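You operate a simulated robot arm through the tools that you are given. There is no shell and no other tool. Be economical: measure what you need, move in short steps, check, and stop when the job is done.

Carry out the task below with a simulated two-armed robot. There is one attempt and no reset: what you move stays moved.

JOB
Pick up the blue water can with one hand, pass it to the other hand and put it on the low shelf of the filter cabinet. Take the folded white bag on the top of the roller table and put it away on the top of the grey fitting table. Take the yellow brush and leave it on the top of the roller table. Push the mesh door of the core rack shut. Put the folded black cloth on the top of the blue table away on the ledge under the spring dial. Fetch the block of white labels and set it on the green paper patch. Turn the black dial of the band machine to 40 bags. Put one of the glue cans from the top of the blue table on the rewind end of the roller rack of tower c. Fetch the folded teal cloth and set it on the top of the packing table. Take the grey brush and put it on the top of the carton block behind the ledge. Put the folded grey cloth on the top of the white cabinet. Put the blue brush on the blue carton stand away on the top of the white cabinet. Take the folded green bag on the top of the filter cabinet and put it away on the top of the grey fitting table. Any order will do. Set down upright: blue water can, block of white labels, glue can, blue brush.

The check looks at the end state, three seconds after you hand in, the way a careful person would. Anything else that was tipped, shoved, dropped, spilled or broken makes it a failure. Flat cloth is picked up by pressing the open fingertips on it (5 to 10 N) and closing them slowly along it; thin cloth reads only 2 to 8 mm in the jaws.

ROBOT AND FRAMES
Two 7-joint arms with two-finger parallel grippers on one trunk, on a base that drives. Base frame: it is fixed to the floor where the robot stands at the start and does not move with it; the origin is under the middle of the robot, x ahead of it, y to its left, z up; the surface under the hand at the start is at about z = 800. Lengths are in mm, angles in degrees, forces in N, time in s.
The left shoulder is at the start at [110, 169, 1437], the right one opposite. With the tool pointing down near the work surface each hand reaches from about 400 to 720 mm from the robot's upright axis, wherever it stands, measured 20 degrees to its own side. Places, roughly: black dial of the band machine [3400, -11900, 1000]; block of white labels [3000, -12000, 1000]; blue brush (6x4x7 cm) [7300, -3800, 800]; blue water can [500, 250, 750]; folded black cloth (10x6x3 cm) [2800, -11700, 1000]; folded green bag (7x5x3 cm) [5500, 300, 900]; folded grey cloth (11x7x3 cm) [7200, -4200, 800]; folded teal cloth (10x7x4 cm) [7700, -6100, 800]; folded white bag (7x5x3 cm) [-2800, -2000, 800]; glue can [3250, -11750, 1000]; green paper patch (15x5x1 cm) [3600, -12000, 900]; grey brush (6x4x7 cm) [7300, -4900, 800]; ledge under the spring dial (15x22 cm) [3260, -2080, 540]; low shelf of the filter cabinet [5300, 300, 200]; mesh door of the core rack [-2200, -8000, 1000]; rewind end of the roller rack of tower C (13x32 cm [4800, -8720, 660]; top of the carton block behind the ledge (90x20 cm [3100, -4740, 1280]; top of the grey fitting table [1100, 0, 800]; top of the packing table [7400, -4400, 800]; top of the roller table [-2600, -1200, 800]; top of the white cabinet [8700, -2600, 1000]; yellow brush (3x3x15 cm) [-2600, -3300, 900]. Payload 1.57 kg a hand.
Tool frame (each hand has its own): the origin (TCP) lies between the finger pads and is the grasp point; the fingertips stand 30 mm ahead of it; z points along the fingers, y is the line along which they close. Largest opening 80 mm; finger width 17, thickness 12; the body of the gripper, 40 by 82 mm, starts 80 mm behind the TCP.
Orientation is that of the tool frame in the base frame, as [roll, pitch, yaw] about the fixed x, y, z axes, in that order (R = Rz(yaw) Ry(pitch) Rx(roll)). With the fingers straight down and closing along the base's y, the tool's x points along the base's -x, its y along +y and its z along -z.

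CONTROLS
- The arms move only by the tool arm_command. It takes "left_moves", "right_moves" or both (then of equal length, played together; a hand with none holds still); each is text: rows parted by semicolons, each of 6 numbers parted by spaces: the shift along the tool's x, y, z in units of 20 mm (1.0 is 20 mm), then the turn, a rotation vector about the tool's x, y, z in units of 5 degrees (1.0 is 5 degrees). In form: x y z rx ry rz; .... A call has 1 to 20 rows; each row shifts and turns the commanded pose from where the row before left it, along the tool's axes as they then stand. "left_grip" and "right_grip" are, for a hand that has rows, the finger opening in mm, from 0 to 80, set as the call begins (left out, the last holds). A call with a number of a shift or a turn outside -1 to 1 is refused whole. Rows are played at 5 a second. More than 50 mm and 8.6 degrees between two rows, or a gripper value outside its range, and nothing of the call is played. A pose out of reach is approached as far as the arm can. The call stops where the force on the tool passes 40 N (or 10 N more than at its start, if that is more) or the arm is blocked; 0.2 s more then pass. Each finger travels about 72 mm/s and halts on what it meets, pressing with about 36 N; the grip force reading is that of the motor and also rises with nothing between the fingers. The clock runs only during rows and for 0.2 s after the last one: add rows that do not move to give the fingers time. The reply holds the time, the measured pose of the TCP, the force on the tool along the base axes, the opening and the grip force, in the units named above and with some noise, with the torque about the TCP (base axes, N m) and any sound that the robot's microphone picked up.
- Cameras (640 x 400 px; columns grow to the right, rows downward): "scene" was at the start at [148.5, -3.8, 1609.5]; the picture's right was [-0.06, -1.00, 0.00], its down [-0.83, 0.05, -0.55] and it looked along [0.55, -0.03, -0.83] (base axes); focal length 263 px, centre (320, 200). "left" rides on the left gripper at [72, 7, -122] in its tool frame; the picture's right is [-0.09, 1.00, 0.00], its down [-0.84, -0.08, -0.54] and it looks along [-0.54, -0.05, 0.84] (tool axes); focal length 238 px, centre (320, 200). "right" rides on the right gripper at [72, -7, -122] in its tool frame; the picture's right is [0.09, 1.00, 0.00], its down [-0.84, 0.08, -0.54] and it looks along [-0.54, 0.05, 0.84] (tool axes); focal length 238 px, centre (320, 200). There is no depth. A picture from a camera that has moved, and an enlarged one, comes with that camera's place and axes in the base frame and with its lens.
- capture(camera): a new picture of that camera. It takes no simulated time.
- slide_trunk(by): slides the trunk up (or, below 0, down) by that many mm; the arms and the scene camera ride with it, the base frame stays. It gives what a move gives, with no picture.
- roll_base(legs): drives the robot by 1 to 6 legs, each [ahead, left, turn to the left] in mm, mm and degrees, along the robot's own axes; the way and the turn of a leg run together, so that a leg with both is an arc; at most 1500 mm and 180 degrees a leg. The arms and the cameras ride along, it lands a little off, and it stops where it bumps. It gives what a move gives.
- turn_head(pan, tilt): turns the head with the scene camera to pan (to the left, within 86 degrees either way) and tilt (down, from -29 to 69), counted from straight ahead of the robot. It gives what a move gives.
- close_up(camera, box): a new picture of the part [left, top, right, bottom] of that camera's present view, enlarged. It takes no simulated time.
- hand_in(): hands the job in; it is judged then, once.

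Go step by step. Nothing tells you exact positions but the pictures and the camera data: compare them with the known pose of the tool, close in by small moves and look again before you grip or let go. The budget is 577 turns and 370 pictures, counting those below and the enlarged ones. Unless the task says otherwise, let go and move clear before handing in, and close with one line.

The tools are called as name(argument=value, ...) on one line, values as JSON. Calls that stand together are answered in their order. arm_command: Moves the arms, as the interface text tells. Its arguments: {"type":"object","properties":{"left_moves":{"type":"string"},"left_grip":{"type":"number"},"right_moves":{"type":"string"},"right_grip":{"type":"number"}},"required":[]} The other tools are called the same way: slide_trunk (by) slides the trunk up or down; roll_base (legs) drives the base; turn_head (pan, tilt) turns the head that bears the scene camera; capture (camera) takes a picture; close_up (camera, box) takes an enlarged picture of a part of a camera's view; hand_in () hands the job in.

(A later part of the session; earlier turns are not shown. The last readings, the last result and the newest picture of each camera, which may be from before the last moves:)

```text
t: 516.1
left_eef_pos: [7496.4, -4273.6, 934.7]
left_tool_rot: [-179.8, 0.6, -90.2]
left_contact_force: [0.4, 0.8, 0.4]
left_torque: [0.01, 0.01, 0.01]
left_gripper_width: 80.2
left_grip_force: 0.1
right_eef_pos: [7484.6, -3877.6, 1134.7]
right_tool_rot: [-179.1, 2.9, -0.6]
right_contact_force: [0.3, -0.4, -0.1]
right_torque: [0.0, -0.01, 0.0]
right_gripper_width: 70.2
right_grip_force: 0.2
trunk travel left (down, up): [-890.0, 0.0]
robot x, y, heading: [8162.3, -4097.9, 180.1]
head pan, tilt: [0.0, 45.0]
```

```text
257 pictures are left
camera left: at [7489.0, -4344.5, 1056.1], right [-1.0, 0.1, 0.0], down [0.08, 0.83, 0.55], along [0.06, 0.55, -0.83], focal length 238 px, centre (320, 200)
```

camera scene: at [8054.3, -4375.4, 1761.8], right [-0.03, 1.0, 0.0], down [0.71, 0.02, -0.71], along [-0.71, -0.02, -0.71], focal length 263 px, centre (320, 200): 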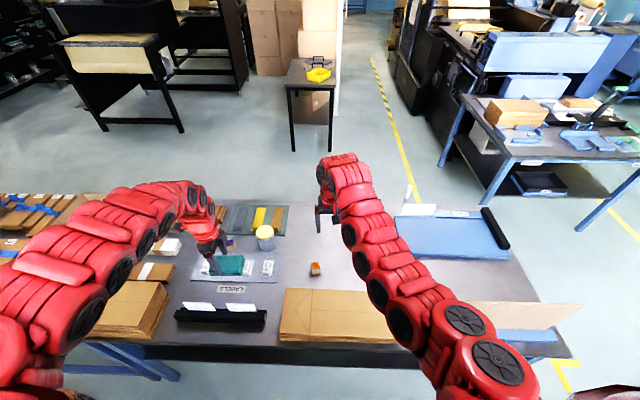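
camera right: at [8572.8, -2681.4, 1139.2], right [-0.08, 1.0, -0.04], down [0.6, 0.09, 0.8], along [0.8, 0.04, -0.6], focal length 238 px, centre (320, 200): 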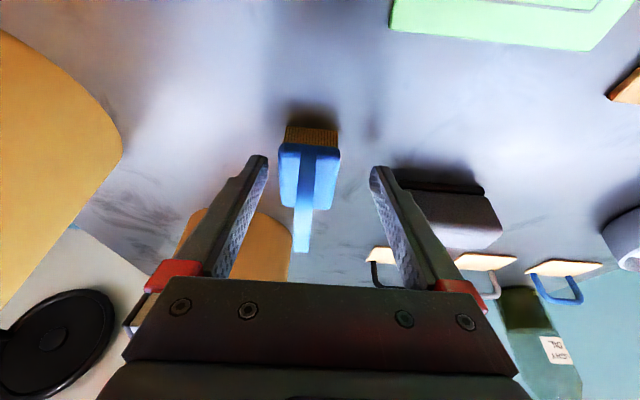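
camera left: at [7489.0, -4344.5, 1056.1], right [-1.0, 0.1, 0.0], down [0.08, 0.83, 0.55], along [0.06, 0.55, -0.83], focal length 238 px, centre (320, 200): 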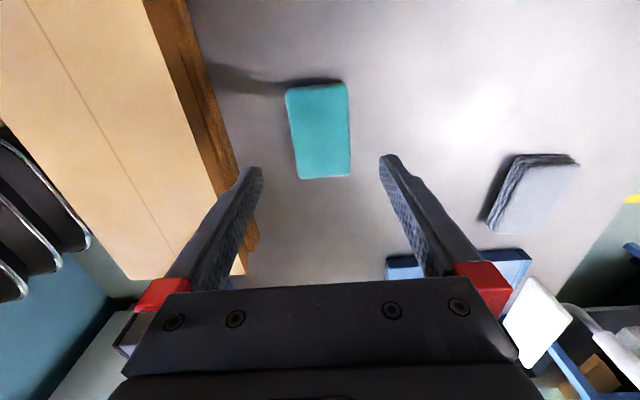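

The teal cloth is down. The grey cloth and grey brush need the table's west side, reached by going around: north, west along the main aisle, then south. I'll raise the left hand and go, keeping heading 180.

arm_command(left_moves="0 0 -1 0 0 0;0 0 -1 0 0 0;0 0 -1 0 0 0;0 0 -1 0 0 0;0 0 -1 0 0 0;0 0 -1 0 0 0;0 0 -1 0 0 0")

roll_base(legs=[[-200, 0, 0], [0, -650, 0], [285, -216, 0], [177, -487, 0], [500, -1145, 0]])

```text
t: 517.7
left_eef_pos: [7494.1, -4274.2, 1076.7]
left_tool_rot: [-179.8, 0.4, -90.2]
left_contact_force: [0.1, 1.6, 0.8]
left_torque: [-0.16, 0.02, 0.02]
left_gripper_width: 80.2
left_grip_force: 0.0
right_eef_pos: [7485.7, -3876.6, 1133.5]
right_tool_rot: [-179.2, 3.0, -0.5]
right_contact_force: [-0.1, 0.0, 1.0]
right_torque: [0.0, 0.0, 0.01]
right_gripper_width: 70.0
right_grip_force: 0.0
trunk travel left (down, up): [-890.0, 0.0]
robot x, y, heading: [8155.3, -4093.3, -179.8]
head pan, tilt: [0.0, 45.0]
```

```text
t: 533.1
left_eef_pos: [6778.5, -1701.0, 1076.7]
left_tool_rot: [-179.8, 0.6, -92.0]
left_contact_force: [-1.1, -0.1, 0.2]
left_torque: [-0.01, -0.01, -0.02]
left_gripper_width: 80.0
left_grip_force: 0.0
right_eef_pos: [6781.8, -1302.6, 1135.3]
right_tool_rot: [-179.1, 3.0, -2.3]
right_contact_force: [0.3, 1.1, 0.4]
right_torque: [0.01, 0.01, 0.0]
right_gripper_width: 69.8
right_grip_force: 0.1
trunk travel left (down, up): [-890.0, 0.0]
robot x, y, heading: [7450.9, -1540.1, 178.2]
head pan, tilt: [0.0, 45.0]
```

roll_base(legs=[[0, 0, 1.8], [1450, 30, 0], [1490, 0, 0], [1490, 0, 0], [1490, 0, 0]])

turn_head(pan=55, tilt=15)

capture(camera="scene")

```text
t: 561.6
left_eef_pos: [873.4, -1663.6, 1077.7]
left_tool_rot: [-179.9, 0.5, -90.9]
left_contact_force: [0.2, -0.4, 0.0]
left_torque: [0.03, 0.0, -0.02]
left_gripper_width: 80.1
left_grip_force: 0.1
right_eef_pos: [868.7, -1267.1, 1135.1]
right_tool_rot: [-179.2, 3.1, -1.0]
right_contact_force: [-0.4, 1.6, -0.8]
right_torque: [0.01, 0.03, -0.02]
right_gripper_width: 70.0
right_grip_force: 0.0
trunk travel left (down, up): [-890.0, 0.0]
robot x, y, heading: [1543.4, -1485.9, 179.8]
head pan, tilt: [0.0, 45.0]
```

```text
t: 562.9
left_eef_pos: [873.4, -1662.6, 1076.7]
left_tool_rot: [-179.9, 0.4, -90.8]
left_contact_force: [0.3, -0.1, 0.4]
left_torque: [0.0, 0.03, -0.02]
left_gripper_width: 80.0
left_grip_force: 0.0
right_eef_pos: [867.4, -1267.0, 1135.8]
right_tool_rot: [-179.1, 3.0, -0.9]
right_contact_force: [0.3, 0.8, 0.5]
right_torque: [0.02, 0.03, -0.05]
right_gripper_width: 69.8
right_grip_force: 0.2
trunk travel left (down, up): [-890.0, 0.0]
robot x, y, heading: [1540.7, -1484.7, 179.6]
head pan, tilt: [55.0, 15.0]
```

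```text
256 pictures are left
camera scene: at [1403.7, -1561.9, 1810.5], right [-0.81, 0.58, 0.0], down [0.15, 0.21, -0.97], along [-0.56, -0.79, -0.26], focal length 263 px, centre (320, 200)
```

scene: 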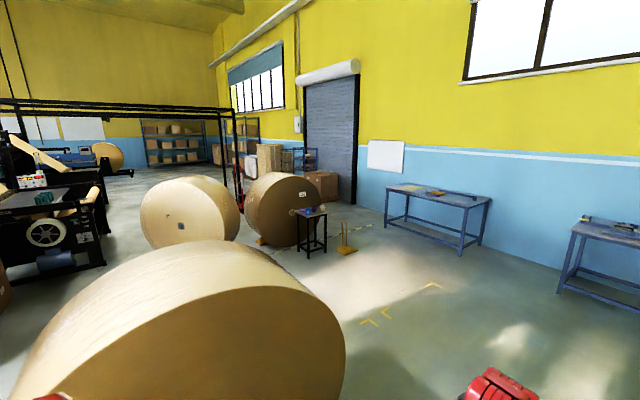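

A big roll lies to the south; beyond it there's open floor. I'll go on to x≈0, south to y≈-3700, turn to face east and look.

roll_base(legs=[[1490, 0, 0], [50, 1200, 0], [0, 1000, 0], [0, 0, 180]])

turn_head(pan=0, tilt=12)

capture(camera="scene")

```text
t: 588.2
left_eef_pos: [661.6, -3470.2, 1076.0]
left_tool_rot: [-179.9, 0.5, 92.9]
left_contact_force: [-0.3, 0.1, -0.7]
left_torque: [0.01, 0.0, 0.0]
left_gripper_width: 80.1
left_grip_force: 0.1
right_eef_pos: [692.6, -3865.5, 1135.7]
right_tool_rot: [-179.1, 3.0, -177.3]
right_contact_force: [-0.5, -0.3, -0.7]
right_torque: [0.01, 0.03, -0.01]
right_gripper_width: 69.8
right_grip_force: 0.0
trunk travel left (down, up): [-890.0, 0.0]
robot x, y, heading: [6.5, -3688.2, 2.9]
head pan, tilt: [55.0, 15.0]
```

```text
t: 589.4
left_eef_pos: [660.8, -3468.9, 1077.1]
left_tool_rot: [-179.9, 0.5, 93.0]
left_contact_force: [0.1, 0.7, -0.5]
left_torque: [-0.03, 0.01, -0.01]
left_gripper_width: 80.2
left_grip_force: 0.1
right_eef_pos: [692.4, -3865.6, 1134.7]
right_tool_rot: [-179.1, 2.9, -177.3]
right_contact_force: [-1.1, 1.4, 0.1]
right_torque: [0.02, -0.02, -0.03]
right_gripper_width: 70.4
right_grip_force: 0.1
trunk travel left (down, up): [-890.0, 0.0]
robot x, y, heading: [8.1, -3691.3, 3.6]
head pan, tilt: [0.0, 12.0]
```

```text
255 pictures are left
camera scene: at [177.7, -3678.3, 1815.5], right [0.06, -1.0, 0.0], down [-0.21, -0.01, -0.98], along [0.98, 0.06, -0.21], focal length 263 px, centre (320, 200)
```

scene: 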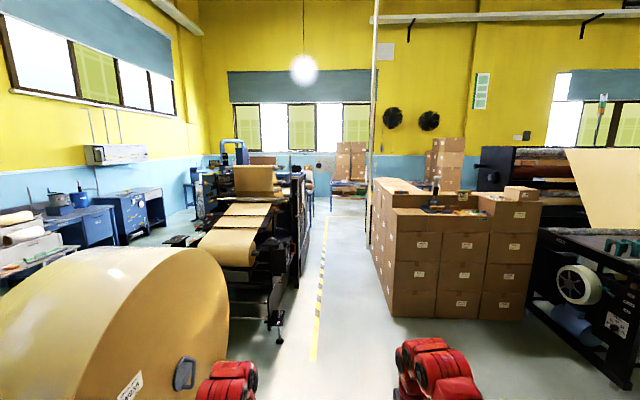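

The aisle east along y≈-3680 is open (machine on the left, carton block on the right). I'll enlarge the carton block, which is the grey brush's destination.

close_up(camera="scene", box=[360, 160, 560, 330])

roll_base(legs=[[0, 0, -3.4], [1490, 0, 0], [1490, 0, 0], [900, 0, 0]])

capture(camera="scene")

```text
2.35 times, centred on (460, 245) of scene
camera zoom: at [177.7, -3678.3, 1815.5], right [0.06, -1.0, 0.0], down [-0.21, -0.01, -0.98], along [0.98, 0.06, -0.21], focal length 618 px, centre (-9, 94)
```

zoom: 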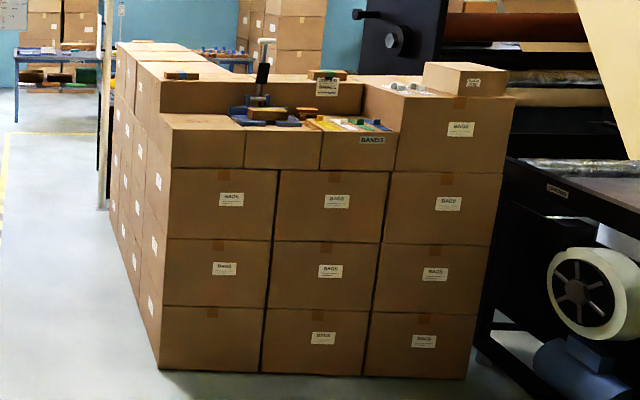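

```text
t: 608.5
left_eef_pos: [4523.3, -3403.7, 1077.0]
left_tool_rot: [-179.9, 0.4, 91.4]
left_contact_force: [-0.1, -0.4, -0.2]
left_torque: [-0.02, 0.0, 0.01]
left_gripper_width: 80.0
left_grip_force: 0.0
right_eef_pos: [4544.3, -3799.4, 1133.9]
right_tool_rot: [-179.0, 3.0, -178.9]
right_contact_force: [-0.7, -0.4, -0.8]
right_torque: [0.01, 0.02, -0.01]
right_gripper_width: 69.9
right_grip_force: 0.0
trunk travel left (down, up): [-890.0, 0.0]
robot x, y, heading: [3864.5, -3603.6, 1.6]
head pan, tilt: [0.0, 12.0]
```

```text
253 pictures are left
camera scene: at [4034.6, -3599.6, 1815.6], right [0.03, -1.0, 0.0], down [-0.21, -0.01, -0.98], along [0.98, 0.03, -0.21], focal length 263 px, centre (320, 200)
```

scene: 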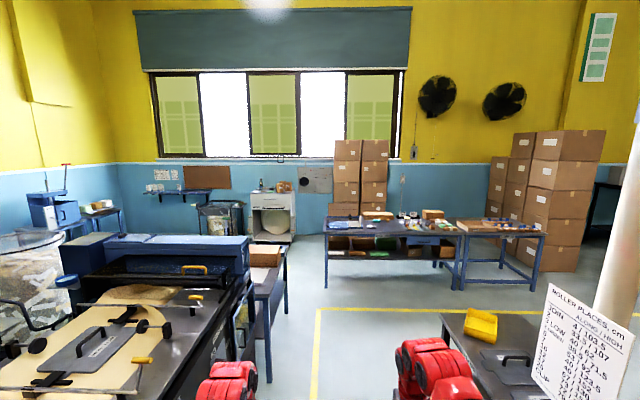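

The way is clear to the packing table's west side. Driving there.

roll_base(legs=[[0, 0, -1.6], [1400, -40, 0], [1300, 0, 0], [0, -720, 0]])

turn_head(pan=0, tilt=42)

capture(camera="scene")

```text
t: 625.4
left_eef_pos: [7232.4, -4108.4, 1075.8]
left_tool_rot: [-179.9, 0.5, 92.0]
left_contact_force: [-0.5, 0.7, -0.1]
left_torque: [0.03, 0.02, -0.01]
left_gripper_width: 80.0
left_grip_force: 0.2
right_eef_pos: [7256.9, -4503.9, 1135.5]
right_tool_rot: [-179.0, 2.9, -178.2]
right_contact_force: [0.1, 0.5, 0.4]
right_torque: [-0.01, 0.02, 0.0]
right_gripper_width: 70.1
right_grip_force: 0.1
trunk travel left (down, up): [-890.0, 0.0]
robot x, y, heading: [6574.7, -4316.9, 2.3]
head pan, tilt: [0.0, 12.0]
```

```text
t: 626.3
left_eef_pos: [7232.8, -4109.3, 1076.9]
left_tool_rot: [-179.9, 0.5, 92.0]
left_contact_force: [0.7, 0.4, 0.2]
left_torque: [0.01, 0.02, 0.01]
left_gripper_width: 80.0
left_grip_force: 0.0
right_eef_pos: [7258.0, -4506.3, 1134.5]
right_tool_rot: [-179.1, 3.0, -178.3]
right_contact_force: [0.0, 0.6, -0.2]
right_torque: [0.0, 0.04, -0.01]
right_gripper_width: 69.7
right_grip_force: 0.1
trunk travel left (down, up): [-890.0, 0.0]
robot x, y, heading: [6574.4, -4314.6, 2.5]
head pan, tilt: [0.0, 42.0]
```

```text
252 pictures are left
camera scene: at [6736.2, -4310.6, 1768.2], right [0.04, -1.0, 0.0], down [-0.67, -0.03, -0.74], along [0.74, 0.03, -0.67], focal length 263 px, centre (320, 200)
```

scene: 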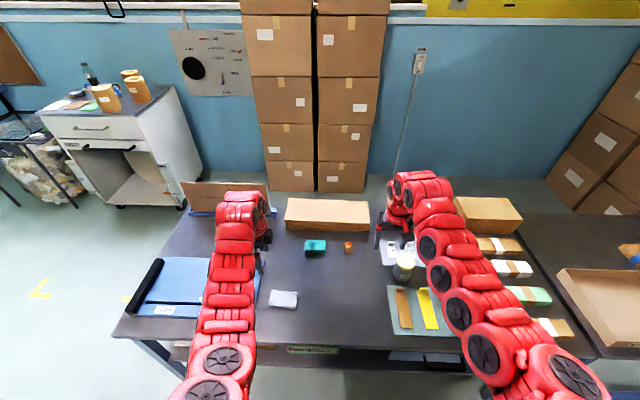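

capture(camera="left")

close_up(camera="scene", box=[380, 190, 640, 350])

```text
251 pictures are left
camera left: at [7237.8, -4034.7, 1197.2], right [1.0, -0.06, 0.0], down [-0.05, -0.83, 0.55], along [-0.03, -0.55, -0.84], focal length 238 px, centre (320, 200)
```

left: 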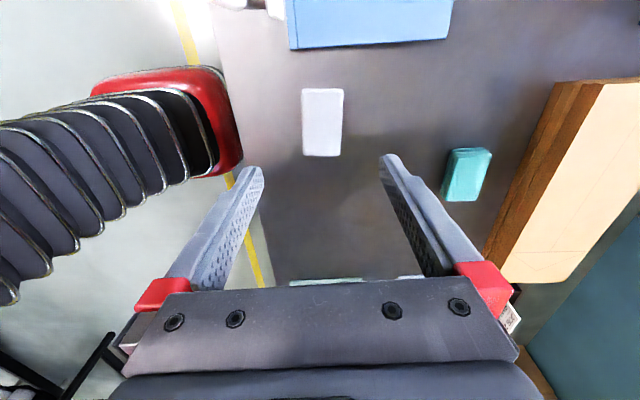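

```text
2.46 times, centred on (510, 270) of scene
camera zoom: at [6736.2, -4310.6, 1768.2], right [0.04, -1.0, 0.0], down [-0.67, -0.03, -0.74], along [0.74, 0.03, -0.67], focal length 646 px, centre (-148, 28)
```

zoom: 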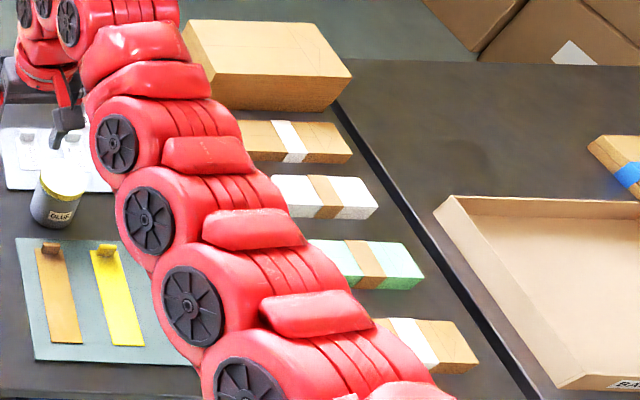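

The grey cloth (long side along y) is right under the left hand at about [7236, -4137]. Moving over it and down.

arm_command(left_moves="-0.7 0.1 0 0 0 0;-0.7 0.1 0 0 0 0;0 0 1 0 0 0;0 0 1 0 0 0;0 0 1 0 0 0;0 0 1 0 0 0;0 0 1 0 0 0;0 0 1 0 0 0;0 0 1 0 0 0;0 0 1 0 0 0")

capture(camera="left")

```text
t: 628.5
left_eef_pos: [7229.0, -4138.3, 919.7]
left_tool_rot: [-179.7, 0.5, 92.0]
left_contact_force: [-0.5, 0.2, 0.3]
left_torque: [0.02, 0.01, 0.0]
left_gripper_width: 80.0
left_grip_force: 0.0
left hand out of reach, approached as far as the arm can: row 10
right_eef_pos: [7257.5, -4505.4, 1135.6]
right_tool_rot: [-179.1, 3.0, -178.3]
right_contact_force: [0.1, 0.7, 0.1]
right_torque: [0.02, -0.01, 0.03]
right_gripper_width: 69.9
right_grip_force: 0.2
trunk travel left (down, up): [-890.0, 0.0]
robot x, y, heading: [6574.6, -4315.7, 2.3]
head pan, tilt: [0.0, 42.0]
```

```text
249 pictures are left
camera left: at [7234.3, -4063.2, 1040.9], right [1.0, -0.06, 0.0], down [-0.05, -0.83, 0.55], along [-0.03, -0.55, -0.84], focal length 238 px, centre (320, 200)
```

left: 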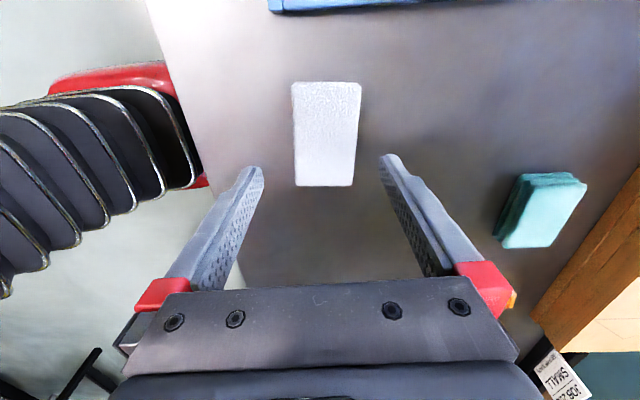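

Centred. Lowering with the trunk and closing.

slide_trunk(by=-82)

arm_command(left_moves="0 0 0 0 0 0;0 0 0 0 0 0;0 0 0 0 0 0;0 0 0 0 0 0", left_grip=30)

capture(camera="left")

```text
t: 629.7
left_eef_pos: [7229.1, -4137.2, 838.0]
left_tool_rot: [-179.9, 0.6, 92.0]
left_contact_force: [-0.5, -0.3, -0.2]
left_torque: [-0.01, 0.0, -0.01]
left_gripper_width: 80.2
left_grip_force: 0.1
right_eef_pos: [7257.3, -4505.6, 1053.1]
right_tool_rot: [-179.1, 3.0, -178.3]
right_contact_force: [-0.3, -0.2, -0.7]
right_torque: [-0.01, -0.06, 0.0]
right_gripper_width: 70.0
right_grip_force: 0.1
trunk travel left (down, up): [-808.0, 82.0]
robot x, y, heading: [6576.7, -4321.3, 2.6]
head pan, tilt: [0.0, 42.0]
```

```text
t: 630.7
left_eef_pos: [7228.7, -4137.9, 837.9]
left_tool_rot: [-179.9, 0.6, 92.0]
left_contact_force: [-0.1, 0.1, -0.5]
left_torque: [0.02, 0.02, 0.01]
left_gripper_width: 30.0
left_grip_force: 0.0
right_eef_pos: [7257.7, -4505.2, 1052.0]
right_tool_rot: [-179.1, 3.0, -178.2]
right_contact_force: [-0.3, -0.1, 0.2]
right_torque: [0.03, -0.02, 0.03]
right_gripper_width: 70.0
right_grip_force: 0.0
trunk travel left (down, up): [-808.0, 82.0]
robot x, y, heading: [6577.2, -4322.7, 2.3]
head pan, tilt: [0.0, 42.0]
```

```text
248 pictures are left
camera left: at [7234.7, -4063.4, 959.1], right [1.0, -0.06, 0.0], down [-0.05, -0.83, 0.55], along [-0.03, -0.55, -0.83], focal length 238 px, centre (320, 200)
```

left: 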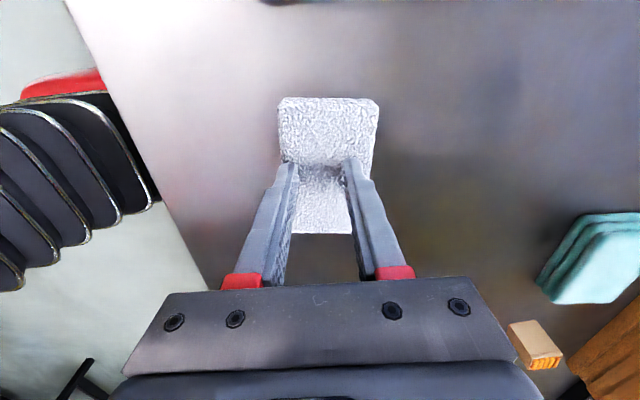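

The fingers closed to 30 mm without force, so the cloth is soft. I'll close further and see.

arm_command(left_moves="0 0 0 0 0 0;0 0 0 0 0 0;0 0 0 0 0 0", left_grip=0)

capture(camera="left")

```text
t: 631.5
left_eef_pos: [7228.8, -4138.8, 838.0]
left_tool_rot: [180.0, 0.5, 92.0]
left_contact_force: [-0.9, -0.2, 0.1]
left_torque: [0.04, 0.0, 0.0]
left_gripper_width: 0.1
left_grip_force: 21.5
right_eef_pos: [7258.1, -4506.1, 1052.6]
right_tool_rot: [-179.1, 3.0, -178.2]
right_contact_force: [-0.9, -0.3, 0.3]
right_torque: [-0.04, -0.03, -0.03]
right_gripper_width: 70.1
right_grip_force: 0.1
trunk travel left (down, up): [-808.0, 82.0]
robot x, y, heading: [6575.4, -4318.3, 2.3]
head pan, tilt: [0.0, 42.0]
```

```text
247 pictures are left
camera left: at [7234.6, -4063.4, 959.1], right [1.0, -0.06, 0.0], down [-0.05, -0.83, 0.55], along [-0.03, -0.55, -0.83], focal length 238 px, centre (320, 200)
```

left: 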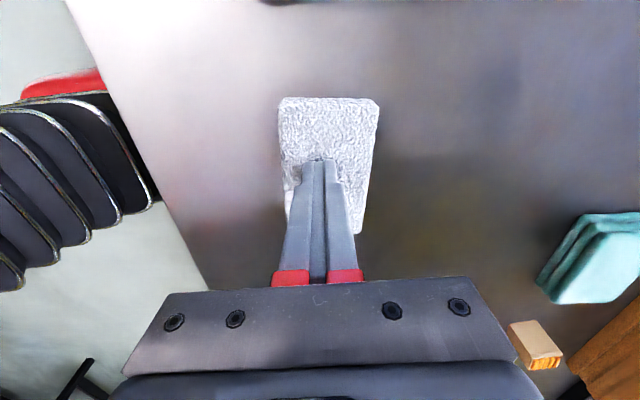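

The fingertips passed above the cloth: it lies lower than assumed. Opening again and lowering step by step to feel the surface.

arm_command(left_moves="0 0 0 0 0 0;0 0 0 0 0 0;0 0 0 0 0 0;0 0 0 0 0 0", left_grip=80)

slide_trunk(by=-12)

capture(camera="left")

```text
t: 632.5
left_eef_pos: [7228.7, -4139.5, 837.6]
left_tool_rot: [-179.9, 0.6, 91.9]
left_contact_force: [-0.5, -0.7, 0.0]
left_torque: [0.03, 0.01, -0.03]
left_gripper_width: 80.0
left_grip_force: 0.3
right_eef_pos: [7257.1, -4505.2, 1051.8]
right_tool_rot: [-179.1, 3.0, -178.3]
right_contact_force: [0.5, -0.1, 0.5]
right_torque: [-0.01, -0.02, -0.02]
right_gripper_width: 70.0
right_grip_force: 0.1
trunk travel left (down, up): [-808.0, 82.0]
robot x, y, heading: [6575.3, -4316.0, 2.5]
head pan, tilt: [0.0, 42.0]
```

```text
t: 633.1
left_eef_pos: [7229.2, -4138.2, 825.9]
left_tool_rot: [-179.9, 0.6, 92.0]
left_contact_force: [-0.4, 0.5, -0.1]
left_torque: [0.02, 0.0, 0.04]
left_gripper_width: 79.8
left_grip_force: 0.0
right_eef_pos: [7259.1, -4505.2, 1040.9]
right_tool_rot: [-179.1, 3.0, -178.2]
right_contact_force: [-0.1, -0.7, -0.1]
right_torque: [0.01, -0.02, 0.0]
right_gripper_width: 69.9
right_grip_force: 0.1
trunk travel left (down, up): [-796.0, 94.0]
robot x, y, heading: [6577.1, -4318.6, 2.1]
head pan, tilt: [0.0, 42.0]
```

```text
246 pictures are left
camera left: at [7234.7, -4063.4, 947.1], right [1.0, -0.06, 0.0], down [-0.05, -0.83, 0.55], along [-0.03, -0.55, -0.83], focal length 238 px, centre (320, 200)
```

left: 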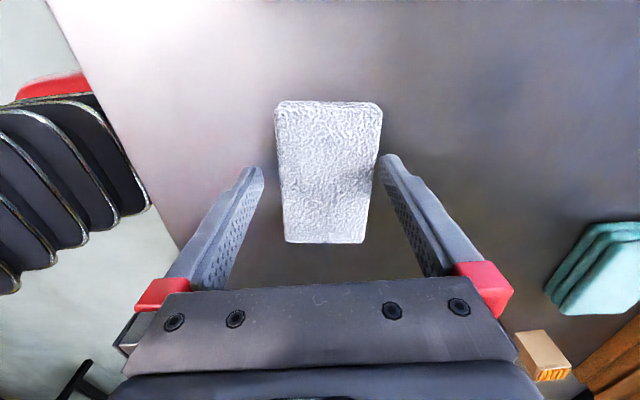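

arm_command(left_moves="0 0.25 0 0 0 0;0 0 0 0 0 0")

slide_trunk(by=-10)

slide_trunk(by=-5)

capture(camera="left")

```text
t: 633.7
left_eef_pos: [7228.6, -4138.0, 825.6]
left_tool_rot: [-179.9, 0.6, 92.0]
left_contact_force: [0.5, -0.7, -1.1]
left_torque: [0.03, -0.01, 0.0]
left_gripper_width: 79.7
left_grip_force: 0.0
left hand out of reach, approached as far as the arm can: row 1
right_eef_pos: [7256.8, -4506.2, 1041.2]
right_tool_rot: [-179.1, 3.1, -178.4]
right_contact_force: [-0.4, -0.5, -0.2]
right_torque: [0.02, -0.02, -0.01]
right_gripper_width: 69.9
right_grip_force: 0.1
trunk travel left (down, up): [-796.0, 94.0]
robot x, y, heading: [6577.0, -4319.1, 2.4]
head pan, tilt: [0.0, 42.0]
```

```text
t: 634.3
left_eef_pos: [7229.1, -4138.1, 816.6]
left_tool_rot: [-179.9, 0.7, 92.0]
left_contact_force: [-0.7, -0.2, 0.1]
left_torque: [-0.01, -0.02, 0.02]
left_gripper_width: 80.1
left_grip_force: 0.1
right_eef_pos: [7257.8, -4505.3, 1030.1]
right_tool_rot: [-179.1, 3.0, -178.3]
right_contact_force: [0.3, 0.9, 0.4]
right_torque: [0.01, 0.02, -0.02]
right_gripper_width: 70.1
right_grip_force: 0.1
trunk travel left (down, up): [-786.0, 104.0]
robot x, y, heading: [6573.3, -4319.2, 2.3]
head pan, tilt: [0.0, 42.0]
```

```text
t: 634.8
left_eef_pos: [7229.3, -4138.1, 812.1]
left_tool_rot: [-179.8, 0.6, 92.0]
left_contact_force: [-0.2, 0.4, 0.3]
left_torque: [0.0, -0.01, -0.02]
left_gripper_width: 79.6
left_grip_force: 0.0
right_eef_pos: [7257.4, -4506.5, 1025.3]
right_tool_rot: [-179.2, 3.1, -178.3]
right_contact_force: [-0.2, -0.2, -1.0]
right_torque: [0.01, 0.01, 0.01]
right_gripper_width: 70.1
right_grip_force: 0.2
trunk travel left (down, up): [-781.0, 109.0]
robot x, y, heading: [6572.3, -4317.3, 2.3]
head pan, tilt: [0.0, 42.0]
```

```text
245 pictures are left
camera left: at [7234.6, -4063.4, 932.1], right [1.0, -0.06, 0.0], down [-0.05, -0.83, 0.55], along [-0.03, -0.55, -0.83], focal length 238 px, centre (320, 200)
```

left: 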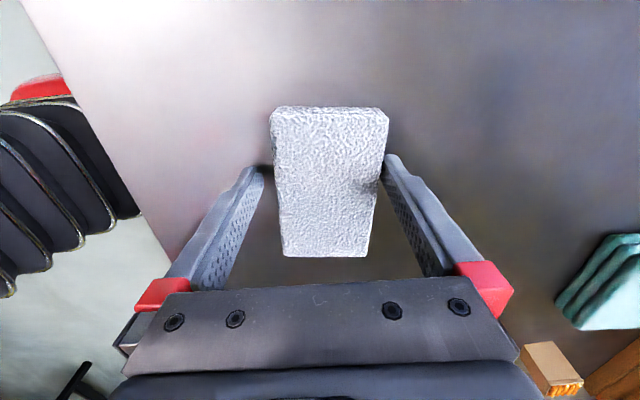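

roll_base(legs=[[6, 0, 0]])

slide_trunk(by=-5)

slide_trunk(by=-4)

capture(camera="left")

```text
t: 635.6
left_eef_pos: [7234.8, -4138.0, 812.0]
left_tool_rot: [-179.9, 0.5, 91.9]
left_contact_force: [0.4, 0.4, 0.1]
left_torque: [0.0, 0.01, -0.02]
left_gripper_width: 80.1
left_grip_force: 0.0
right_eef_pos: [7262.7, -4505.2, 1026.5]
right_tool_rot: [-179.1, 3.1, -178.3]
right_contact_force: [-0.8, -0.1, 0.1]
right_torque: [-0.01, 0.03, -0.01]
right_gripper_width: 70.0
right_grip_force: 0.0
trunk travel left (down, up): [-781.0, 109.0]
robot x, y, heading: [6583.3, -4312.8, 2.3]
head pan, tilt: [0.0, 42.0]
```

```text
t: 636.1
left_eef_pos: [7235.5, -4136.9, 810.1]
left_tool_rot: [179.8, 0.5, 92.0]
left_contact_force: [3.9, 4.1, 35.2]
left_torque: [0.29, 1.34, -0.22]
left_gripper_width: 75.8
left_grip_force: 0.1
right_eef_pos: [7261.7, -4506.2, 1022.0]
right_tool_rot: [-179.1, 3.0, -178.3]
right_contact_force: [-0.4, -0.8, 0.0]
right_torque: [0.02, 0.03, 0.01]
right_gripper_width: 69.9
right_grip_force: 0.1
trunk travel left (down, up): [-776.0, 114.0]
robot x, y, heading: [6583.9, -4315.9, 2.3]
head pan, tilt: [0.0, 42.0]
```

```text
t: 636.4
left_eef_pos: [7237.4, -4137.8, 809.8]
left_tool_rot: [179.7, 0.5, 92.0]
left_contact_force: [-3.5, -1.1, 27.5]
left_torque: [0.13, 1.38, 0.02]
left_gripper_width: 79.6
left_grip_force: 0.0
right_eef_pos: [7262.3, -4505.6, 1019.4]
right_tool_rot: [-179.1, 3.1, -178.3]
right_contact_force: [-0.3, 0.7, 0.4]
right_torque: [-0.01, 0.0, -0.01]
right_gripper_width: 70.3
right_grip_force: 0.1
trunk travel left (down, up): [-775.0, 115.0]
robot x, y, heading: [6583.1, -4315.1, 2.4]
head pan, tilt: [0.0, 42.0]
stopped: the force on the tool passed its limit at 50 N (the readings are from after the stop); the commanded pose is now the measured one
```

```text
244 pictures are left
camera left: at [7242.4, -4063.0, 931.2], right [1.0, -0.06, 0.01], down [-0.05, -0.83, 0.55], along [-0.03, -0.55, -0.84], focal length 238 px, centre (320, 200)
```

left: 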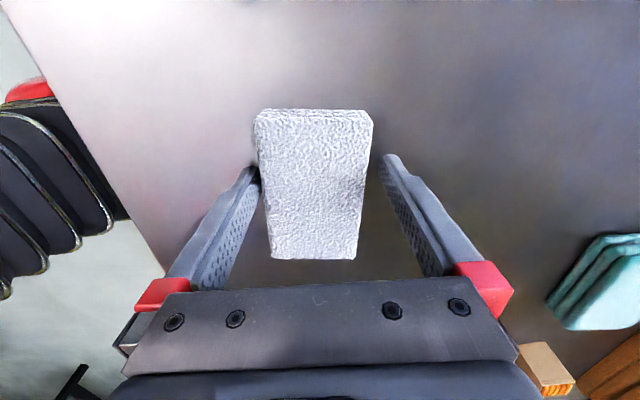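

The left finger is pressing on the cloth's edge. Raise slightly, shift 5 mm back, and lower again.

slide_trunk(by=10)

arm_command(left_moves="0 -0.3 0 0 0 0;0 0 0 0 0 0")

slide_trunk(by=-8)

slide_trunk(by=-5)

```text
t: 637.0
left_eef_pos: [7236.7, -4136.8, 817.9]
left_tool_rot: [179.8, 0.5, 92.0]
left_contact_force: [-0.7, 0.1, 0.7]
left_torque: [-0.01, -0.01, -0.01]
left_gripper_width: 80.0
left_grip_force: 0.0
right_eef_pos: [7263.1, -4506.2, 1031.5]
right_tool_rot: [-179.1, 3.0, -178.3]
right_contact_force: [0.1, -0.6, -0.1]
right_torque: [-0.02, 0.01, 0.01]
right_gripper_width: 70.1
right_grip_force: 0.1
trunk travel left (down, up): [-785.0, 105.0]
robot x, y, heading: [6581.1, -4312.3, 2.2]
head pan, tilt: [0.0, 42.0]
```

```text
t: 637.6
left_eef_pos: [7232.2, -4137.1, 817.9]
left_tool_rot: [179.8, 0.4, 92.1]
left_contact_force: [-0.2, 0.2, 0.1]
left_torque: [0.02, 0.0, -0.03]
left_gripper_width: 79.9
left_grip_force: 0.1
right_eef_pos: [7263.9, -4504.4, 1029.3]
right_tool_rot: [-179.2, 3.0, -178.4]
right_contact_force: [-0.5, 0.9, 0.6]
right_torque: [0.04, 0.03, 0.0]
right_gripper_width: 70.2
right_grip_force: 0.0
trunk travel left (down, up): [-785.0, 105.0]
robot x, y, heading: [6580.9, -4317.7, 2.3]
head pan, tilt: [0.0, 42.0]
```

```text
t: 638.2
left_eef_pos: [7231.6, -4137.2, 810.2]
left_tool_rot: [179.9, 0.5, 92.0]
left_contact_force: [0.4, -0.4, 0.1]
left_torque: [0.02, -0.03, 0.0]
left_gripper_width: 80.0
left_grip_force: 0.0
right_eef_pos: [7263.5, -4505.4, 1022.2]
right_tool_rot: [-179.0, 3.0, -178.3]
right_contact_force: [0.4, -0.6, -0.5]
right_torque: [0.0, -0.02, 0.0]
right_gripper_width: 70.0
right_grip_force: 0.0
trunk travel left (down, up): [-777.0, 113.0]
robot x, y, heading: [6580.9, -4317.3, 2.2]
head pan, tilt: [0.0, 42.0]
```

```text
t: 638.9
left_eef_pos: [7231.4, -4136.6, 810.4]
left_tool_rot: [179.4, 0.4, 92.1]
left_contact_force: [-9.4, -1.4, 18.4]
left_torque: [0.09, 1.17, 0.1]
left_gripper_width: 80.2
left_grip_force: 0.0
right_eef_pos: [7260.8, -4505.7, 1018.1]
right_tool_rot: [-179.1, 3.1, -178.3]
right_contact_force: [0.8, 0.1, -0.1]
right_torque: [-0.01, 0.0, 0.0]
right_gripper_width: 69.9
right_grip_force: 0.2
trunk travel left (down, up): [-773.0, 117.0]
robot x, y, heading: [6582.3, -4317.2, 2.5]
head pan, tilt: [0.0, 42.0]
stopped: the force on the tool passed its limit at 42 N (the readings are from after the stop); the commanded pose is now the measured one
```

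That is the table surface (z≈780). Raising 2 mm and closing on the cloth.

slide_trunk(by=3)

arm_command(left_moves="0 0 0 0 0 0;0 0 0 0 0 0;0 0 0 0 0 0;0 0 0 0 0 0", left_grip=30)

capture(camera="left")

```text
t: 639.4
left_eef_pos: [7233.6, -4136.9, 811.8]
left_tool_rot: [179.5, 0.4, 92.1]
left_contact_force: [-0.9, 1.4, -0.4]
left_torque: [-0.02, 0.01, 0.0]
left_gripper_width: 80.2
left_grip_force: 0.1
right_eef_pos: [7264.3, -4505.2, 1021.3]
right_tool_rot: [-179.1, 2.9, -178.4]
right_contact_force: [0.5, -0.1, -0.6]
right_torque: [0.02, 0.0, 0.03]
right_gripper_width: 70.1
right_grip_force: 0.1
trunk travel left (down, up): [-776.0, 114.0]
robot x, y, heading: [6580.8, -4318.3, 2.3]
head pan, tilt: [0.0, 42.0]
```

```text
t: 640.4
left_eef_pos: [7234.0, -4136.7, 811.8]
left_tool_rot: [179.5, 0.6, 92.1]
left_contact_force: [0.8, -0.2, 0.2]
left_torque: [0.04, 0.0, -0.02]
left_gripper_width: 65.6
left_grip_force: 35.9
right_eef_pos: [7263.6, -4505.3, 1020.4]
right_tool_rot: [-179.1, 3.0, -178.3]
right_contact_force: [0.4, 1.0, 0.1]
right_torque: [0.01, -0.01, 0.01]
right_gripper_width: 70.0
right_grip_force: 0.1
trunk travel left (down, up): [-776.0, 114.0]
robot x, y, heading: [6583.7, -4317.6, 2.5]
head pan, tilt: [0.0, 42.0]
```

```text
243 pictures are left
camera left: at [7237.8, -4062.5, 932.1], right [1.0, -0.06, 0.01], down [-0.05, -0.83, 0.55], along [-0.02, -0.55, -0.84], focal length 238 px, centre (320, 200)
```

left: 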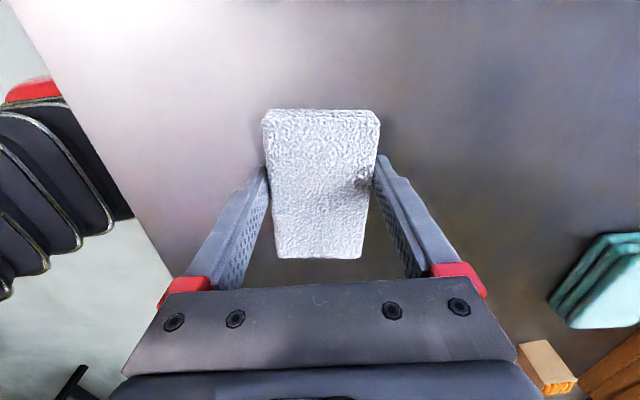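

Gripped firmly (66 mm). Lifting, then moving along the table to find the grey brush with the right hand.

slide_trunk(by=112)

arm_command(left_moves="0 0 -1 0 0 0;0 0 -1 0 0 0;0 0 -1 0 0 0;0 0 -1 0 0 0;0 0 -1 0 0 0;0 0 -1 0 0 0")

roll_base(legs=[[0, -380, -2.3]])

turn_head(pan=-20, tilt=42)

capture(camera="scene")

capture(camera="right")

```text
t: 641.8
left_eef_pos: [7233.7, -4136.3, 922.6]
left_tool_rot: [179.6, 0.6, 92.0]
left_contact_force: [0.1, -0.1, -1.0]
left_torque: [-0.01, 0.02, 0.04]
left_gripper_width: 65.6
left_grip_force: 35.7
right_eef_pos: [7263.6, -4504.8, 1132.5]
right_tool_rot: [-179.1, 2.9, -178.3]
right_contact_force: [-0.8, -0.7, -0.1]
right_torque: [0.0, 0.0, 0.02]
right_gripper_width: 70.2
right_grip_force: 0.1
trunk travel left (down, up): [-888.0, 2.0]
robot x, y, heading: [6580.0, -4316.4, 2.2]
head pan, tilt: [0.0, 42.0]
```

```text
t: 643.2
left_eef_pos: [7233.6, -4136.0, 1044.7]
left_tool_rot: [179.5, 0.5, 92.1]
left_contact_force: [-0.9, 0.2, 0.3]
left_torque: [0.01, 0.03, -0.04]
left_gripper_width: 65.4
left_grip_force: 35.8
right_eef_pos: [7262.9, -4505.8, 1132.1]
right_tool_rot: [-179.1, 3.0, -178.3]
right_contact_force: [0.3, -0.7, -0.6]
right_torque: [-0.01, -0.02, -0.05]
right_gripper_width: 70.1
right_grip_force: 0.1
trunk travel left (down, up): [-888.0, 2.0]
robot x, y, heading: [6579.9, -4318.0, 2.3]
head pan, tilt: [0.0, 42.0]
```

```text
t: 645.6
left_eef_pos: [7246.8, -4541.7, 1043.4]
left_tool_rot: [179.6, 0.6, 89.6]
left_contact_force: [0.5, -0.4, 0.6]
left_torque: [-0.01, 0.03, 0.0]
left_gripper_width: 65.0
left_grip_force: 36.2
right_eef_pos: [7261.7, -4911.9, 1132.5]
right_tool_rot: [-179.0, 3.0, 179.4]
right_contact_force: [0.5, 0.8, -0.2]
right_torque: [-0.03, -0.03, 0.01]
right_gripper_width: 69.9
right_grip_force: 0.1
trunk travel left (down, up): [-888.0, 2.0]
robot x, y, heading: [6588.9, -4693.2, -0.1]
head pan, tilt: [0.0, 42.0]
```

```text
t: 646.4
left_eef_pos: [7247.4, -4543.0, 1043.6]
left_tool_rot: [179.6, 0.5, 89.6]
left_contact_force: [-0.8, -0.6, -0.2]
left_torque: [0.01, -0.01, 0.03]
left_gripper_width: 65.0
left_grip_force: 35.9
right_eef_pos: [7261.2, -4912.9, 1132.1]
right_tool_rot: [-179.1, 3.0, 179.2]
right_contact_force: [0.2, 0.9, 0.0]
right_torque: [0.02, 0.03, 0.01]
right_gripper_width: 70.1
right_grip_force: 0.0
trunk travel left (down, up): [-888.0, 2.0]
robot x, y, heading: [6589.5, -4696.3, -0.4]
head pan, tilt: [-20.0, 42.0]
```

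```text
242 pictures are left
camera scene: at [6744.4, -4724.5, 1766.0], right [-0.34, -0.94, 0.0], down [-0.63, 0.23, -0.74], along [0.7, -0.26, -0.67], focal length 263 px, centre (320, 200)
```

scene: 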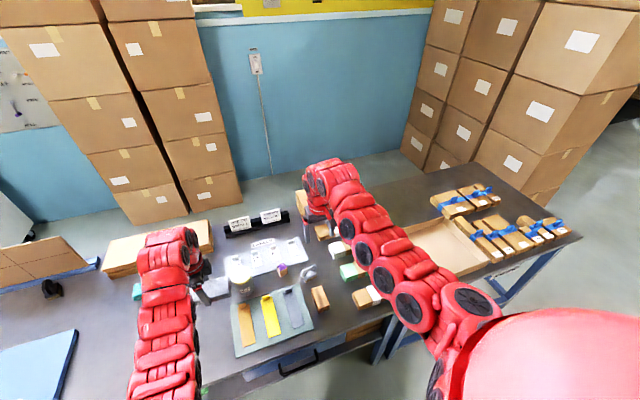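

```text
241 pictures are left
camera right: at [7183.7, -4917.7, 1251.0], right [-0.08, 1.0, -0.02], down [0.81, 0.08, 0.58], along [0.58, 0.03, -0.81], focal length 238 px, centre (320, 200)
```

right: 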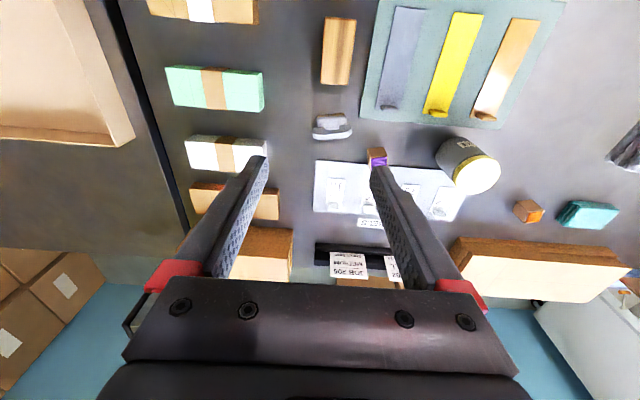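

close_up(camera="right", box=[280, 80, 400, 170])

```text
4.44 times, centred on (340, 125) of right
camera zoom: at [7183.7, -4917.7, 1251.0], right [-0.08, 1.0, -0.02], down [0.81, 0.08, 0.58], along [0.58, 0.03, -0.81], focal length 1059 px, centre (231, 533)
```

zoom: 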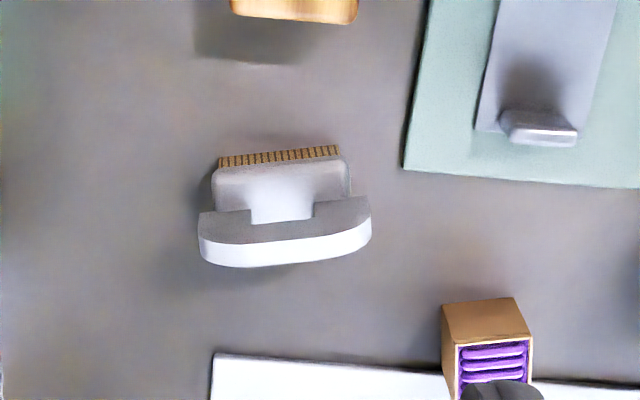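

The grey brush stands at about [7318, -4895], its long side nearly along y. I'll roll 70 mm closer, and rotate the right hand to close across its short side.

roll_base(legs=[[70, 0, 0.4]])

arm_command(right_moves="0 0 0 0 0 -1;0 0 0 0 0 -1;0 0 0 0 0 -1;0 0 0 0 0 -1;0 0 0 0 0 -1;0 0 0 0 0 -1;0 0 0 0 0 -1;0 0 0 0 0 -1;0 0 0 0 0 -1;0 0 0 0 0 -1;0 0 0 0 0 -1;0 0 0 0 0 -1;0 0 0 0 0 -1;0 0 0 0 0 -1;0 0 0 0 0 -1;0 0 0 0 0 -1;0 0 0 0 0 -1;0 0 0 0 0 -1;0 0 0 0 0 -1;0 0 0 0 0 -1", right_grip=80)

capture(camera="right")

```text
t: 647.5
left_eef_pos: [7312.6, -4537.6, 1046.1]
left_tool_rot: [179.4, 0.5, 90.2]
left_contact_force: [-0.4, 0.1, 0.0]
left_torque: [0.0, -0.05, 0.02]
left_gripper_width: 64.8
left_grip_force: 36.1
right_eef_pos: [7328.5, -4906.9, 1134.8]
right_tool_rot: [-179.1, 3.3, 179.7]
right_contact_force: [0.1, -0.3, 0.7]
right_torque: [-0.04, -0.01, 0.01]
right_gripper_width: 70.1
right_grip_force: 0.1
trunk travel left (down, up): [-888.0, 2.0]
robot x, y, heading: [6654.7, -4696.4, 0.3]
head pan, tilt: [-20.0, 42.0]
```

```text
t: 651.6
left_eef_pos: [7313.7, -4537.3, 1042.7]
left_tool_rot: [179.5, 0.6, 90.0]
left_contact_force: [-0.2, -1.0, -1.4]
left_torque: [0.0, 0.0, -0.04]
left_gripper_width: 64.3
left_grip_force: 36.3
right_eef_pos: [7317.6, -4893.6, 1113.1]
right_tool_rot: [-176.4, 2.9, -173.7]
right_contact_force: [-0.3, -0.4, -1.0]
right_torque: [-0.04, 0.02, 0.0]
right_gripper_width: 79.9
right_grip_force: 0.0
right hand out of reach, approached as far as the arm can: row 1, 2, 3, 4, 5, 6, 7, 8, 9, 10, 11, 12, 13, 14, 15, 16, 17, 18, 19, 20
trunk travel left (down, up): [-888.0, 2.0]
robot x, y, heading: [6658.8, -4698.5, 0.4]
head pan, tilt: [-20.0, 42.0]
```

```text
239 pictures are left
camera right: at [7239.4, -4902.6, 1231.9], right [-0.2, 0.98, -0.07], down [0.79, 0.2, 0.58], along [0.58, 0.06, -0.81], focal length 238 px, centre (320, 200)
```

right: 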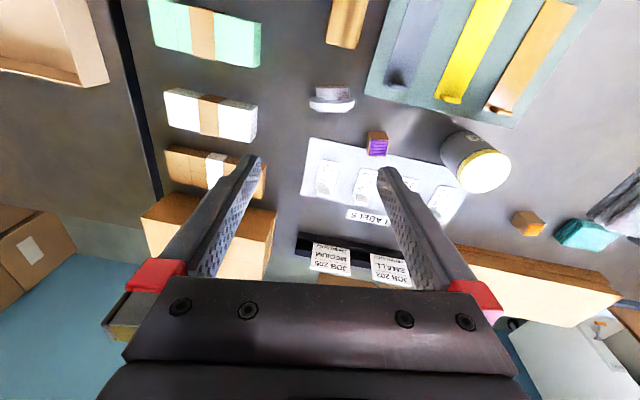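

Too high to rotate there. Lower first, then rotate.

arm_command(right_moves="0 0 1 0 0 0;0 0 1 0 0 0;0 0 1 0 0 0;0 0 1 0 0 0;0 0 1 0 0 0;0 0 1 0 0 0;0 0 0 0 0 -1;0 0 0 0 0 -1;0 0 0 0 0 -1;0 0 0 0 0 -1;0 0 0 0 0 -1;0 0 0 0 0 -1")

```text
t: 654.2
left_eef_pos: [7313.6, -4537.5, 1043.3]
left_tool_rot: [179.6, 0.5, 90.1]
left_contact_force: [0.1, 0.0, -1.1]
left_torque: [-0.01, 0.03, -0.01]
left_gripper_width: 64.3
left_grip_force: 36.1
right_eef_pos: [7280.4, -4880.3, 991.1]
right_tool_rot: [-174.3, 2.4, -163.4]
right_contact_force: [-1.1, 0.2, 0.4]
right_torque: [-0.02, -0.03, 0.0]
right_gripper_width: 80.1
right_grip_force: 0.1
right hand out of reach, approached as far as the arm can: row 7, 8, 9, 10, 11, 12
trunk travel left (down, up): [-888.0, 2.0]
robot x, y, heading: [6653.3, -4695.8, 0.5]
head pan, tilt: [-20.0, 42.0]
```

Rotation that way hits a wrist limit. Rotating the other way instead.

arm_command(right_moves="0 0 0 0 0 1;0 0 0 0 0 1;0 0 0 0 0 1;0 0 0 0 0 1;0 0 0 0 0 1;0 0 0 0 0 1;0 0 0 0 0 1;0 0 0 0 0 1;0 0 0 0 0 1;0 0 0 0 0 1;0 0 0 0 0 1;0 0 0 0 0 1;0 0 0 0 0 1;0 0 0 0 0 1;0 0 0 0 0 1;0 0 0 0 0 1;0 0 0 0 0 1;0 0 0 0 0 1;0 0 0 0 0 1")

capture(camera="right")

```text
t: 658.2
left_eef_pos: [7314.7, -4536.6, 1043.2]
left_tool_rot: [179.5, 0.4, 90.1]
left_contact_force: [0.2, -0.4, -0.8]
left_torque: [0.04, 0.02, -0.01]
left_gripper_width: 63.7
left_grip_force: 36.0
right_eef_pos: [7280.6, -4878.2, 990.3]
right_tool_rot: [177.1, 5.4, 101.2]
right_contact_force: [0.6, -0.7, -0.3]
right_torque: [-0.05, 0.0, 0.02]
right_gripper_width: 79.9
right_grip_force: 0.0
trunk travel left (down, up): [-888.0, 2.0]
robot x, y, heading: [6654.9, -4697.0, 0.7]
head pan, tilt: [-20.0, 42.0]
```

```text
238 pictures are left
camera right: at [7251.3, -4801.2, 1104.9], right [0.96, 0.29, 0.04], down [0.2, -0.76, 0.62], along [0.21, -0.59, -0.78], focal length 238 px, centre (320, 200)
```

right: 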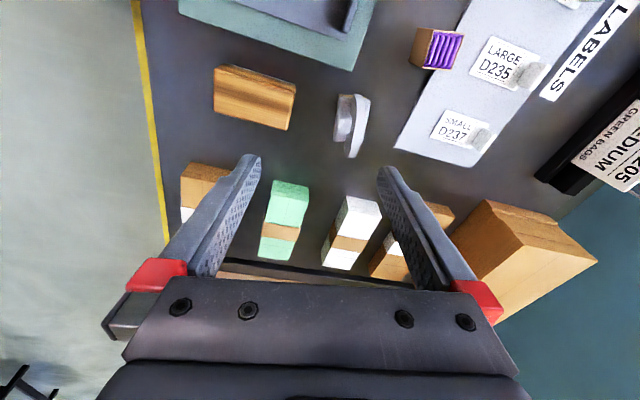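

arm_command(right_moves="0 0 0 0.58 1 0;-0.65 1 0 0 0 0;-0.65 1 0 0 0 0;0 0 1 0 0 0;0 0 1 0 0 0;0 0 1 0 0 0")

capture(camera="right")

```text
t: 659.6
left_eef_pos: [7314.1, -4537.4, 1043.6]
left_tool_rot: [179.6, 0.5, 90.1]
left_contact_force: [0.3, 0.3, 0.1]
left_torque: [-0.01, -0.03, -0.03]
left_gripper_width: 64.3
left_grip_force: 36.2
right_eef_pos: [7307.7, -4909.3, 948.4]
right_tool_rot: [180.0, 0.5, 101.5]
right_contact_force: [0.6, -0.2, -0.3]
right_torque: [-0.01, 0.0, 0.01]
right_gripper_width: 79.8
right_grip_force: 0.1
right hand out of reach, approached as far as the arm can: row 4, 5, 6
trunk travel left (down, up): [-888.0, 2.0]
robot x, y, heading: [6657.7, -4692.8, 0.2]
head pan, tilt: [-20.0, 42.0]
```

```text
237 pictures are left
camera right: at [7286.0, -4840.8, 1070.5], right [0.96, 0.29, 0.0], down [0.24, -0.8, 0.55], along [0.16, -0.53, -0.84], focal length 238 px, centre (320, 200)
```

right: 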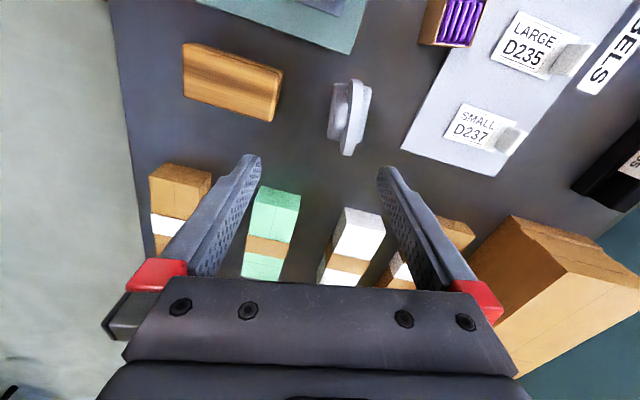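

roll_base(legs=[[18, 14, 0]])

slide_trunk(by=-70)

capture(camera="right")

```text
t: 660.5
left_eef_pos: [7329.0, -4526.5, 1046.8]
left_tool_rot: [179.4, 0.3, 90.1]
left_contact_force: [-1.1, -0.8, -0.1]
left_torque: [0.07, -0.01, 0.01]
left_gripper_width: 63.7
left_grip_force: 35.7
right_eef_pos: [7322.0, -4897.4, 950.4]
right_tool_rot: [179.8, 0.4, 101.5]
right_contact_force: [-0.2, -0.7, 0.8]
right_torque: [0.0, -0.03, 0.01]
right_gripper_width: 80.0
right_grip_force: 0.1
trunk travel left (down, up): [-888.0, 2.0]
robot x, y, heading: [6677.5, -4679.2, 0.3]
head pan, tilt: [-20.0, 42.0]
```

```text
t: 661.5
left_eef_pos: [7331.8, -4525.3, 974.3]
left_tool_rot: [179.5, 0.4, 90.1]
left_contact_force: [0.2, -0.6, -0.6]
left_torque: [0.03, 0.02, -0.01]
left_gripper_width: 64.0
left_grip_force: 36.6
right_eef_pos: [7323.7, -4896.9, 878.8]
right_tool_rot: [180.0, 0.4, 101.5]
right_contact_force: [-0.2, 0.2, -0.5]
right_torque: [0.04, -0.02, -0.01]
right_gripper_width: 80.0
right_grip_force: 0.1
trunk travel left (down, up): [-818.0, 72.0]
robot x, y, heading: [6672.6, -4685.9, 0.5]
head pan, tilt: [-20.0, 42.0]
```

```text
236 pictures are left
camera right: at [7303.2, -4827.6, 1001.0], right [0.96, 0.29, 0.0], down [0.24, -0.8, 0.55], along [0.16, -0.53, -0.84], focal length 238 px, centre (320, 200)
```

right: 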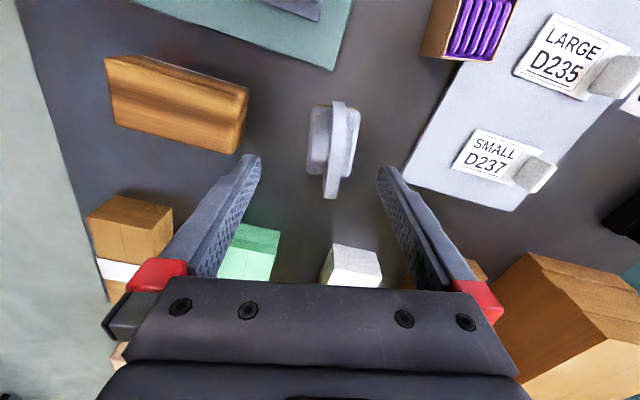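

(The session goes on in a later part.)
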